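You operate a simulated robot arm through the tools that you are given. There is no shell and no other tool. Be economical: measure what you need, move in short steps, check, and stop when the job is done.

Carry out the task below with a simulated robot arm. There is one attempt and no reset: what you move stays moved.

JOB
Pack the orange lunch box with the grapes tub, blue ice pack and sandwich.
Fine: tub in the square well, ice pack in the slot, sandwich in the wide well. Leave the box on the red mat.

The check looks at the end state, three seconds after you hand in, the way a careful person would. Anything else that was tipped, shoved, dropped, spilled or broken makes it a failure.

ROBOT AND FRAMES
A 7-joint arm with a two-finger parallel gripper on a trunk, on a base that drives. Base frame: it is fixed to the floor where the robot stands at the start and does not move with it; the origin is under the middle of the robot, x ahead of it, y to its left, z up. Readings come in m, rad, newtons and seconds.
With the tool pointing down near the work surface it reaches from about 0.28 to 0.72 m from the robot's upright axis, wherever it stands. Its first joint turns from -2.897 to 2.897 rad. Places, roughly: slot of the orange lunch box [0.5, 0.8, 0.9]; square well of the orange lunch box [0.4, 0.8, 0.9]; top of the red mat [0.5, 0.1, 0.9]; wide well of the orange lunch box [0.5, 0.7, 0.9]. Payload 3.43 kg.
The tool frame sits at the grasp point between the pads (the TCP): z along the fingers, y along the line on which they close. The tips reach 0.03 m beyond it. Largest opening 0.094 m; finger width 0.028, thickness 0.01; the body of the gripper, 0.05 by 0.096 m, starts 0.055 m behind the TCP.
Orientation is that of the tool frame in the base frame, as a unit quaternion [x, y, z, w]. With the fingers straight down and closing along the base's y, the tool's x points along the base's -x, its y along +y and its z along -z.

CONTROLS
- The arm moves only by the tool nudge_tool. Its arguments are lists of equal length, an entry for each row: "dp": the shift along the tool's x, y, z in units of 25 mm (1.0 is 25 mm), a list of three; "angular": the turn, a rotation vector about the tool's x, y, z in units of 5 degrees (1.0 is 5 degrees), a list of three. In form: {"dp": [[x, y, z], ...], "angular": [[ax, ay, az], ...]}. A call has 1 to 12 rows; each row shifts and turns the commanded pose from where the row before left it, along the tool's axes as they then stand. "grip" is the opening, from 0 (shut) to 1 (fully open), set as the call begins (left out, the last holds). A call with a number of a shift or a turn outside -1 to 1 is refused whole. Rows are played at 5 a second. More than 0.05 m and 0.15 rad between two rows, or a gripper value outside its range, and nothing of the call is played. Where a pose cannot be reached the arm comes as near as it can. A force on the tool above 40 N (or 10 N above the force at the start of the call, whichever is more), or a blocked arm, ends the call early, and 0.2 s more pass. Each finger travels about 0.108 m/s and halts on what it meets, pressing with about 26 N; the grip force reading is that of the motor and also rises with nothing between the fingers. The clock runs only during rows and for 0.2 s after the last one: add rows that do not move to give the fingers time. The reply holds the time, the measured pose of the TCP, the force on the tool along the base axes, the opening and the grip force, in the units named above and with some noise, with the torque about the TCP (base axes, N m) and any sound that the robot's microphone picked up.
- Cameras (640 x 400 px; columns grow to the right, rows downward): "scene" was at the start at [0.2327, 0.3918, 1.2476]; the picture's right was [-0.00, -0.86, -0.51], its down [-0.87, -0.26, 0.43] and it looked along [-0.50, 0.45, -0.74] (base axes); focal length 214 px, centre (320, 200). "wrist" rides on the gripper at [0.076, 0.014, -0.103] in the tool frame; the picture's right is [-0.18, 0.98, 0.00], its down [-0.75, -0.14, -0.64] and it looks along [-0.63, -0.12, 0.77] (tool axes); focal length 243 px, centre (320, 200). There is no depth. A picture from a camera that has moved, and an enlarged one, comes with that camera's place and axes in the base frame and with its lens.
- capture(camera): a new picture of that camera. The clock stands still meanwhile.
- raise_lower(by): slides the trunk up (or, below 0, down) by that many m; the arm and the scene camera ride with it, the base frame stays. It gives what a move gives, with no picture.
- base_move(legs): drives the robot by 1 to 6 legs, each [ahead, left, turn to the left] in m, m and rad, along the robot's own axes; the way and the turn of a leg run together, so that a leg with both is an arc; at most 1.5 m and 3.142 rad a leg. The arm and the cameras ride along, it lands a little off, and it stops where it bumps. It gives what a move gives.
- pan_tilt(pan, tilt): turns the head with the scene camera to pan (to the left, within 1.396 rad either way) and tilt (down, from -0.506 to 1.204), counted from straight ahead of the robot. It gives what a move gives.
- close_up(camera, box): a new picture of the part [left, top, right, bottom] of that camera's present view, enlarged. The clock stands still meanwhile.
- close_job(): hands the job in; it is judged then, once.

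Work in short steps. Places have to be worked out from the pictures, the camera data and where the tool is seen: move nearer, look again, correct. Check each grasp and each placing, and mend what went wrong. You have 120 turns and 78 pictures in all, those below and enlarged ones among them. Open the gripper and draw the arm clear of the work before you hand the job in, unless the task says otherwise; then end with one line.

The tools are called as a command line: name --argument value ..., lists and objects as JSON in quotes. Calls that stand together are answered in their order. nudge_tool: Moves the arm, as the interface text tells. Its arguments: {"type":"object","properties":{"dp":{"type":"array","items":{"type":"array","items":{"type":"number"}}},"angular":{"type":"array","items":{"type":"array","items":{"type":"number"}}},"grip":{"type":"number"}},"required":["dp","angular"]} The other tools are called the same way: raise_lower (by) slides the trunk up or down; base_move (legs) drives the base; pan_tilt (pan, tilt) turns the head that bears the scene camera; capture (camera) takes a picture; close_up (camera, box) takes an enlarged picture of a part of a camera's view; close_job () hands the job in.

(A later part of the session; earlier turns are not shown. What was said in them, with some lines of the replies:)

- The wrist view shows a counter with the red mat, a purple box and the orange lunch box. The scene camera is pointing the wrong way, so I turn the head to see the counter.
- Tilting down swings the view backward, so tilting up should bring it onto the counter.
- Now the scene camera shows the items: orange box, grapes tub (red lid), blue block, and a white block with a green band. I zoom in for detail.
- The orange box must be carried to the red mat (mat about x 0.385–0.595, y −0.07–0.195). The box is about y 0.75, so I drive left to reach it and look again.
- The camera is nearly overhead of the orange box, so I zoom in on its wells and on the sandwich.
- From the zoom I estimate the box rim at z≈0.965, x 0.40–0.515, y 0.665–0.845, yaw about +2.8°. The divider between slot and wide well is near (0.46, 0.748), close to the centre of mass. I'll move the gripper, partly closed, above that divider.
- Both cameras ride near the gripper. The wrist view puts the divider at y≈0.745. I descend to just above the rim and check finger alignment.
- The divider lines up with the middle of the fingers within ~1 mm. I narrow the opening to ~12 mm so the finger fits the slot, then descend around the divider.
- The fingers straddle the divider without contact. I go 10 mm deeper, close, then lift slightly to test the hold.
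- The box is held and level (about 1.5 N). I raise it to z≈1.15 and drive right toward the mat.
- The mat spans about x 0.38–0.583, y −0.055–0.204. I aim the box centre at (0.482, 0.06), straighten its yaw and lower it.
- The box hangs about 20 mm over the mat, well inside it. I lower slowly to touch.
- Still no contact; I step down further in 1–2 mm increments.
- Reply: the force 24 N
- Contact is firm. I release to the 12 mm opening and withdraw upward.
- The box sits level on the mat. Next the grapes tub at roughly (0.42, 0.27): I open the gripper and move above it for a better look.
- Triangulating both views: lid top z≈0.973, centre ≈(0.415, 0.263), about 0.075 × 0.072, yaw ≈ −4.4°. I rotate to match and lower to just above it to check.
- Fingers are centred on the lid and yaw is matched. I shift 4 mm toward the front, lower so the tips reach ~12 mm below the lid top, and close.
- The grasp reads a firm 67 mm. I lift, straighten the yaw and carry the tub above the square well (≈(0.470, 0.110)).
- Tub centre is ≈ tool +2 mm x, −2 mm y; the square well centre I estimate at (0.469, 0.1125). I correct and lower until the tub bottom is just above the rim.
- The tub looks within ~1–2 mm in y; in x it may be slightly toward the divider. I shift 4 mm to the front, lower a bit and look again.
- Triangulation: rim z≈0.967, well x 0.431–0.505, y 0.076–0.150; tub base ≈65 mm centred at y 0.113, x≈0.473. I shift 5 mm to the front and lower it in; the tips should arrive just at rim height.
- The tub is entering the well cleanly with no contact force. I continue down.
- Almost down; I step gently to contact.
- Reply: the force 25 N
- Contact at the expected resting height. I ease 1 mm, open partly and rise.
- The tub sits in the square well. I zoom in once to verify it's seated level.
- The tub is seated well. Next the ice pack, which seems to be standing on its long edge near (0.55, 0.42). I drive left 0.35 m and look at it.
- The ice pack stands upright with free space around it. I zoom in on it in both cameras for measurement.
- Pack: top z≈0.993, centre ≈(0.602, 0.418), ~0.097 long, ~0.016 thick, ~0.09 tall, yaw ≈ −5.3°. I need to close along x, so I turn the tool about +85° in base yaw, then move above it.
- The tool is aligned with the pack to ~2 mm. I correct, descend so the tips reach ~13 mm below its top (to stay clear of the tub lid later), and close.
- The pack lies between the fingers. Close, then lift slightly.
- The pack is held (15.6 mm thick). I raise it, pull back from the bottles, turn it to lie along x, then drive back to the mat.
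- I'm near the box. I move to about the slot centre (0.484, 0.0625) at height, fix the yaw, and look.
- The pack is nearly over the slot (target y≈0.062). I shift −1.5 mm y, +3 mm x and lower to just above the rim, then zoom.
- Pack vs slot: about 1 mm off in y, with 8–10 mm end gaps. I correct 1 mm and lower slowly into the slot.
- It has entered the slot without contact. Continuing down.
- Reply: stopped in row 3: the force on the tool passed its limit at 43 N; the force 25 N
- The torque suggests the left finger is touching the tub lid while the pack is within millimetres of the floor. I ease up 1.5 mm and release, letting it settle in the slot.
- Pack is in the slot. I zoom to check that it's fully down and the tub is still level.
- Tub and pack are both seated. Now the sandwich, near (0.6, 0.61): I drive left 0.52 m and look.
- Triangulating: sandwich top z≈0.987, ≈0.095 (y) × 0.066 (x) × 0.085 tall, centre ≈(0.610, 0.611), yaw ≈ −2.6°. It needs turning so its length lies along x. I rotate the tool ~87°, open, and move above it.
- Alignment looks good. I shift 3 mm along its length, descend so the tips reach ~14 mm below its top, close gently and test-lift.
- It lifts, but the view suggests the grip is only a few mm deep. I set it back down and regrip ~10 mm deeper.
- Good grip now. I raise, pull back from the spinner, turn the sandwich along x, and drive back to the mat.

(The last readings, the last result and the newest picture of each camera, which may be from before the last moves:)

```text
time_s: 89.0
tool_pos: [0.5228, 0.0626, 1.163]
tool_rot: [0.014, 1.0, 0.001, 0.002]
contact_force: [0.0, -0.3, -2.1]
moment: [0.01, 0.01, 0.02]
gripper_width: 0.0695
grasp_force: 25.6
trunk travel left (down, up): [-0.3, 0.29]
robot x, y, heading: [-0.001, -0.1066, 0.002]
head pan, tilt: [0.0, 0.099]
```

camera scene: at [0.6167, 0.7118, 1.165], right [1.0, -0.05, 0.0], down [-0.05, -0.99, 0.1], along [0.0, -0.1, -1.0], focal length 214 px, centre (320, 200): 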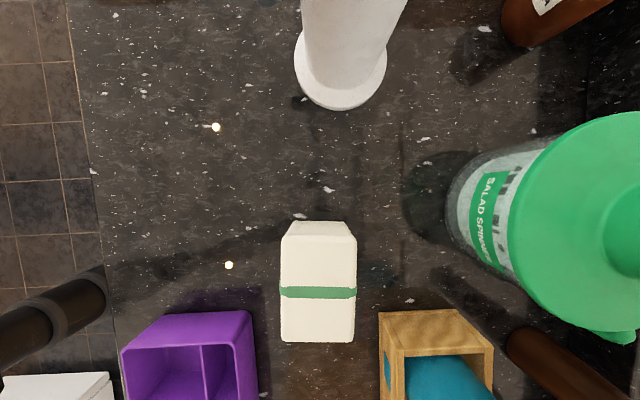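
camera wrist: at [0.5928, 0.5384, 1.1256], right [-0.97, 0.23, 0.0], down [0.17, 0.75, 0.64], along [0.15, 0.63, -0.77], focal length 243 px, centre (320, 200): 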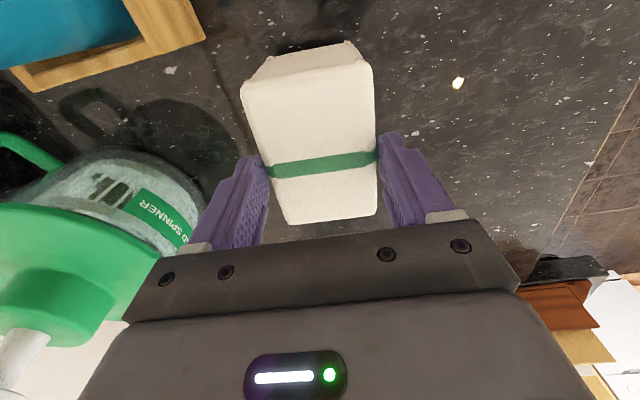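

I correct yaw and move over the wide well (≈(0.484, 0.009)).

nudge_tool --dp '[[0, 0, 0], [0.78, -1, 0], [0.78, -1, 0], [0, -0.14, 0.5], [0, 0, 0.5]]' --angular '[[0, 0, -0.32], [0, 0, 0], [0, 0, 0], [0, 0, 0], [0, 0, 0]]'

pan_tilt --pan 0 --tilt 0.25

capture --camera "scene"

capture --camera "wrist"

```text
time_s: 90.2
tool_pos: [0.4847, 0.0096, 1.1365]
tool_rot: [0.0, 1.0, 0.001, 0.003]
contact_force: [0.8, 0.8, -2.7]
moment: [0.05, -0.01, -0.01]
gripper_width: 0.0697
grasp_force: 25.9
trunk travel left (down, up): [-0.3, 0.29]
robot x, y, heading: [0.0012, -0.1108, 0.001]
head pan, tilt: [0.0, 0.099]
```

```text
time_s: 90.8
tool_pos: [0.4842, 0.0096, 1.1374]
tool_rot: [0.0, 1.0, 0.0, 0.002]
contact_force: [0.2, -0.6, -2.3]
moment: [-0.01, -0.02, -0.02]
gripper_width: 0.0693
grasp_force: 26.2
trunk travel left (down, up): [-0.3, 0.29]
robot x, y, heading: [-0.0006, -0.1109, 0.002]
head pan, tilt: [0.0, 0.25]
```

```text
10 pictures are left
camera scene: at [0.5728, 0.0089, 1.176], right [0.0, -1.0, 0.0], down [-0.97, 0.0, 0.24], along [-0.24, 0.0, -0.97], focal length 214 px, centre (320, 200)
```

scene: 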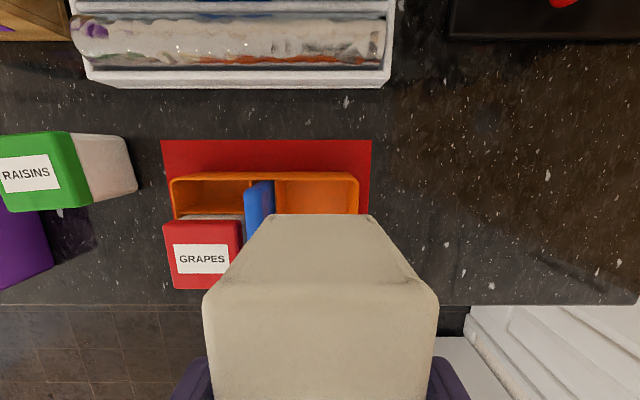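

```text
9 pictures are left
camera wrist: at [0.4083, 0.0226, 1.2376], right [0.18, 0.98, 0.0], down [0.75, -0.14, 0.65], along [0.63, -0.12, -0.76], focal length 243 px, centre (320, 200)
```

wrist: 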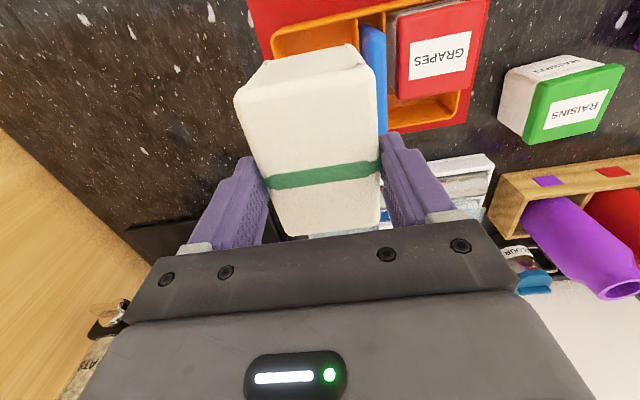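

Estimates: sandwich ~0.091 long, centred at tool x, y≈0.0099; well centre ≈(0.484, 0.0105). I lower to just above the rim and zoom.

nudge_tool --dp '[[0, 0, 0.8], [0, 0, 0.8], [0, 0, 0.7]]' --angular '[[0, 0, 0], [0, 0, 0], [0, 0, 0]]'

close_up --camera "scene" --box '[200, 140, 440, 290]'

close_up --camera "wrist" --box '[200, 0, 440, 150]'

```text
time_s: 91.7
tool_pos: [0.485, 0.0089, 1.0816]
tool_rot: [0.001, 1.0, 0.001, 0.002]
contact_force: [0.2, 1.1, -2.3]
moment: [0.01, -0.04, 0.02]
gripper_width: 0.0697
grasp_force: 26.3
trunk travel left (down, up): [-0.3, 0.29]
robot x, y, heading: [-0.0038, -0.1082, 0.008]
head pan, tilt: [0.0, 0.25]
```

```text
2.67 times, centred on (320, 215) of scene
camera zoom: at [0.5732, 0.0093, 1.1197], right [0.0, -1.0, 0.0], down [-0.97, 0.0, 0.24], along [-0.24, 0.0, -0.97], focal length 572 px, centre (320, 160)
```

zoom: 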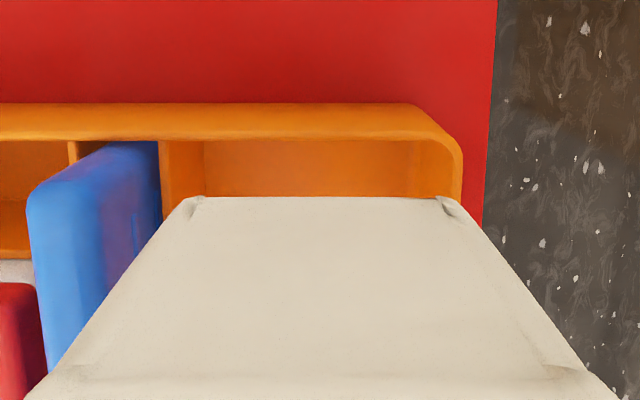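

```text
2.67 times, centred on (320, 75) of wrist
camera zoom: at [0.4088, 0.0231, 1.1814], right [0.18, 0.98, 0.0], down [0.75, -0.14, 0.65], along [0.63, -0.12, -0.76], focal length 647 px, centre (320, 533)
```

zoom: 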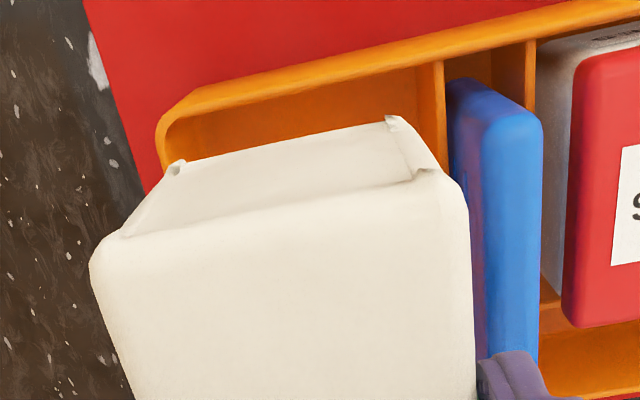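

The sandwich base sits within the well outline (≈1.3 mm right, 5 mm left margin). The left finger may meet the pack top, so I descend in small steps watching the force.

nudge_tool --dp '[[0, 0.02, 0.35], [0, 0, 0.35], [0, 0, 0.3], [0, 0, 0.3], [0, 0, 0.3]]' --angular '[[0, 0, 0], [0, 0, 0], [0, 0, 0], [0, 0, 0], [0, 0, 0]]'

```text
time_s: 92.8
tool_pos: [0.4844, 0.0101, 1.0411]
tool_rot: [-0.001, 1.0, 0.001, 0.001]
contact_force: [0.7, 0.0, -2.2]
moment: [0.0, 0.0, 0.01]
gripper_width: 0.0696
grasp_force: 26.0
trunk travel left (down, up): [-0.3, 0.29]
robot x, y, heading: [0.0011, -0.112, 0.003]
head pan, tilt: [0.0, 0.25]
```

Inside the well by ~2 cm with no contact. I check the view of the finger versus pack before going further.

close_up --camera "wrist" --box '[200, 20, 480, 220]'

nudge_tool --dp '[[0, 0, 0.2], [0, 0, 0.1], [0, 0, 0.1]]' --angular '[[0, 0, 0], [0, 0, 0], [0, 0, 0]]'

```text
2.00 times, centred on (340, 120) of wrist
camera zoom: at [0.409, 0.0243, 1.1408], right [0.18, 0.98, 0.0], down [0.75, -0.14, 0.65], along [0.63, -0.12, -0.76], focal length 485 px, centre (280, 360)
```

zoom: 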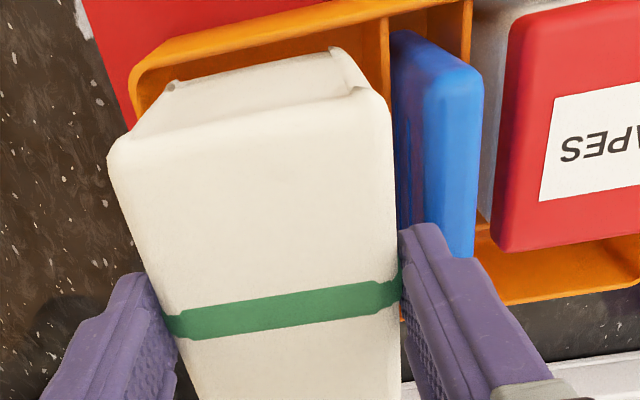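

```text
time_s: 93.7
tool_pos: [0.4847, 0.0099, 1.0298]
tool_rot: [0.0, 1.0, 0.001, 0.003]
contact_force: [0.3, 0.2, -2.0]
moment: [0.02, 0.0, 0.02]
gripper_width: 0.0695
grasp_force: 25.7
trunk travel left (down, up): [-0.3, 0.29]
robot x, y, heading: [-0.0008, -0.1105, 0.004]
head pan, tilt: [0.0, 0.25]
```

No contact yet at tips z≈1.0. I continue in 2 mm steps.

nudge_tool --dp '[[0, 0, 0.08], [0, 0, 0.08], [0, 0, 0]]' --angular '[[0, 0, 0], [0, 0, 0], [0, 0, 0]]'

```text
time_s: 94.5
tool_pos: [0.4845, 0.0106, 1.0262]
tool_rot: [0.0, 1.0, 0.0, 0.002]
contact_force: [0.3, 0.8, -1.3]
moment: [0.03, 0.01, 0.0]
gripper_width: 0.0696
grasp_force: 25.9
trunk travel left (down, up): [-0.3, 0.29]
robot x, y, heading: [0.0033, -0.1102, 0.003]
head pan, tilt: [0.0, 0.25]
```

Still free; continuing.

nudge_tool --dp '[[0, 0, 0.08], [0, 0, 0.08], [0, 0, 0]]' --angular '[[0, 0, 0], [0, 0, 0], [0, 0, 0]]'

```text
time_s: 95.2
tool_pos: [0.4857, 0.0115, 1.0224]
tool_rot: [0.0, 1.0, 0.001, 0.002]
contact_force: [0.0, 0.8, -0.9]
moment: [0.0, 0.0, 0.0]
gripper_width: 0.0697
grasp_force: 25.8
trunk travel left (down, up): [-0.3, 0.29]
robot x, y, heading: [-0.0031, -0.114, 0.003]
head pan, tilt: [0.0, 0.25]
```

Tips at 0.992, still no significant contact. Continue.

nudge_tool --dp '[[0, 0, 0.08], [0, 0, 0.08], [0, 0, 0]]' --angular '[[0, 0, 0], [0, 0, 0], [0, 0, 0]]'

```text
time_s: 96.0
tool_pos: [0.4848, 0.0109, 1.0176]
tool_rot: [0.0, 1.0, 0.001, 0.003]
contact_force: [0.9, 0.4, -1.9]
moment: [-0.01, -0.01, 0.01]
gripper_width: 0.0696
grasp_force: 26.1
trunk travel left (down, up): [-0.3, 0.29]
robot x, y, heading: [0.002, -0.1116, 0.002]
head pan, tilt: [0.0, 0.25]
```

The finger is evidently clearing (or beside) the pack. I continue toward the expected floor contact near TCP 1.000.

nudge_tool --dp '[[0, 0, 0.1], [0, 0, 0.1], [0, 0, 0.1], [0, 0, 0]]' --angular '[[0, 0, 0], [0, 0, 0], [0, 0, 0], [0, 0, 0]]'

close_up --camera "wrist" --box '[200, 20, 480, 220]'

```text
time_s: 97.0
tool_pos: [0.485, 0.0119, 1.0101]
tool_rot: [0.001, 1.0, 0.001, 0.003]
contact_force: [0.8, 0.0, -1.7]
moment: [0.0, 0.02, 0.0]
gripper_width: 0.0698
grasp_force: 26.2
trunk travel left (down, up): [-0.3, 0.29]
robot x, y, heading: [0.0031, -0.1124, 0.002]
head pan, tilt: [0.0, 0.25]
```

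```text
2.00 times, centred on (340, 120) of wrist
camera zoom: at [0.4088, 0.0243, 1.1107], right [0.18, 0.98, 0.0], down [0.75, -0.14, 0.65], along [0.63, -0.12, -0.76], focal length 485 px, centre (280, 360)
```

zoom: 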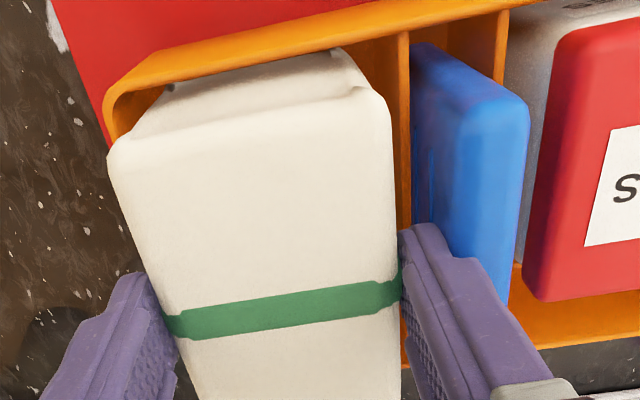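

The finger passes beside the pack. Lower the last ~10 mm to contact.

nudge_tool --dp '[[0, 0, 0.1], [0, 0, 0.1], [0, 0, 0.08], [0, 0, 0]]' --angular '[[0, 0, 0], [0, 0, 0], [0, 0, 0], [0, 0, 0]]'

```text
time_s: 98.0
tool_pos: [0.4845, 0.0094, 1.0051]
tool_rot: [0.001, 1.0, 0.002, 0.004]
contact_force: [1.3, -0.7, 19.3]
moment: [1.07, 0.18, -0.04]
gripper_width: 0.0694
grasp_force: 25.9
trunk travel left (down, up): [-0.3, 0.29]
robot x, y, heading: [0.0014, -0.1092, 0.003]
head pan, tilt: [0.0, 0.25]
```

Contact is at the left finger (over the divider), with the sandwich ~5 mm above the floor. I ease up 1.5 mm, open slightly so it settles, then rise.

nudge_tool --dp '[[0, 0, -0.1], [0, 0, 0]]' --angular '[[0, 0, 0], [0, 0, 0]]'

nudge_tool --dp '[[0, 0, 0], [0, 0, 0], [0, 0, -0.3], [0, 0, -0.6], [0, 0, -1], [0, 0, -1], [0, 0, -1], [0, 0, -1]]' --angular '[[0, 0, 0], [0, 0, 0], [0, 0, 0], [0, 0, 0], [0, 0, 0], [0, 0, 0], [0, 0, 0], [0, 0, 0]]' --grip 0.8

capture --camera "wrist"

```text
time_s: 98.7
tool_pos: [0.4844, 0.0098, 1.0057]
tool_rot: [0.0, 1.0, 0.001, 0.002]
contact_force: [2.1, -0.7, 3.6]
moment: [0.26, 0.07, -0.12]
gripper_width: 0.0697
grasp_force: 25.7
trunk travel left (down, up): [-0.3, 0.29]
robot x, y, heading: [0.0007, -0.1125, -0.004]
head pan, tilt: [0.0, 0.25]
```

```text
time_s: 100.5
tool_pos: [0.4842, 0.0123, 1.1283]
tool_rot: [0.001, 1.0, 0.0, 0.003]
contact_force: [-0.2, 0.1, -0.6]
moment: [-0.02, 0.0, 0.0]
gripper_width: 0.0754
grasp_force: 0.1
trunk travel left (down, up): [-0.3, 0.29]
robot x, y, heading: [0.0023, -0.1128, 0.005]
head pan, tilt: [0.0, 0.25]
```

```text
4 pictures are left
camera wrist: at [0.4081, 0.0257, 1.2287], right [0.19, 0.98, 0.0], down [0.75, -0.14, 0.65], along [0.63, -0.12, -0.76], focal length 243 px, centre (320, 200)
```

wrist: 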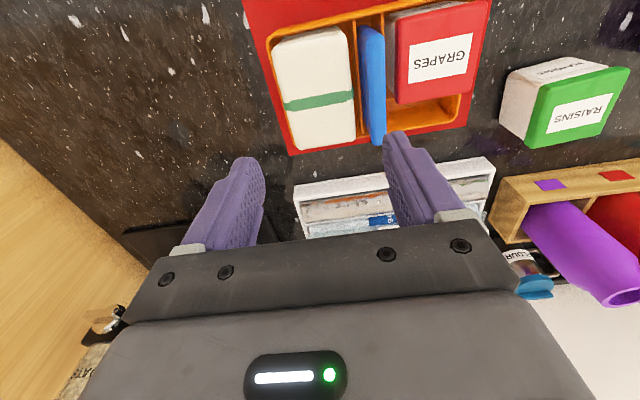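

All three appear placed. I raise and retract the arm, then take a final check picture.

nudge_tool --dp '[[0, 0, -0.8], [0, 0, -0.8], [0, 0, -0.8], [0.8, 0, 0], [0.8, 0, 0], [0.8, 0, 0]]' --angular '[[0, 0, 0], [0, 0, 0], [0, 0, 0], [0, 0, 0], [0, 0, 0], [0, 0, 0]]' --grip 1

close_up --camera "scene" --box '[160, 80, 480, 300]'

```text
time_s: 101.8
tool_pos: [0.4242, 0.0106, 1.1906]
tool_rot: [0.001, 1.0, 0.001, 0.003]
contact_force: [-0.2, -0.3, 0.5]
moment: [-0.02, 0.0, -0.01]
gripper_width: 0.0941
grasp_force: 0.0
trunk travel left (down, up): [-0.3, 0.29]
robot x, y, heading: [-0.0006, -0.1092, 0.0]
head pan, tilt: [0.0, 0.25]
```

```text
1.82 times, centred on (320, 190) of scene
camera zoom: at [0.5123, 0.0104, 1.2284], right [0.0, -1.0, 0.0], down [-0.97, 0.0, 0.24], along [-0.24, 0.0, -0.97], focal length 390 px, centre (320, 218)
```

zoom: 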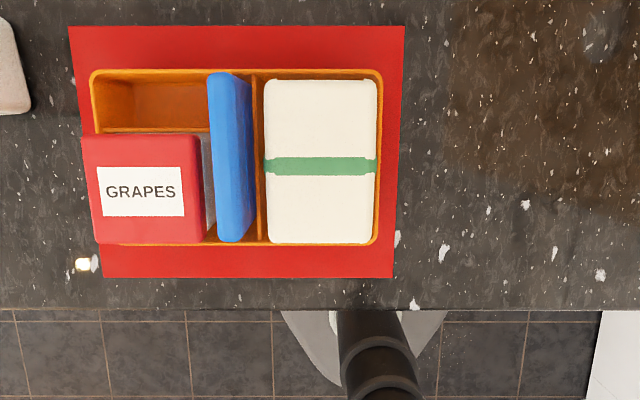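

The box sits within the red mat with the tub, ice pack and sandwich in their own wells. The gripper is open and the arm is clear, so I hand in.

close_job

```text
The job is handed in.
```

I packed the orange lunch box and left it on the red mat: grapes tub in the square well, ice pack in the slot, sandwich in the wide well. The final picture shows all three in place, and nothing else was moved.
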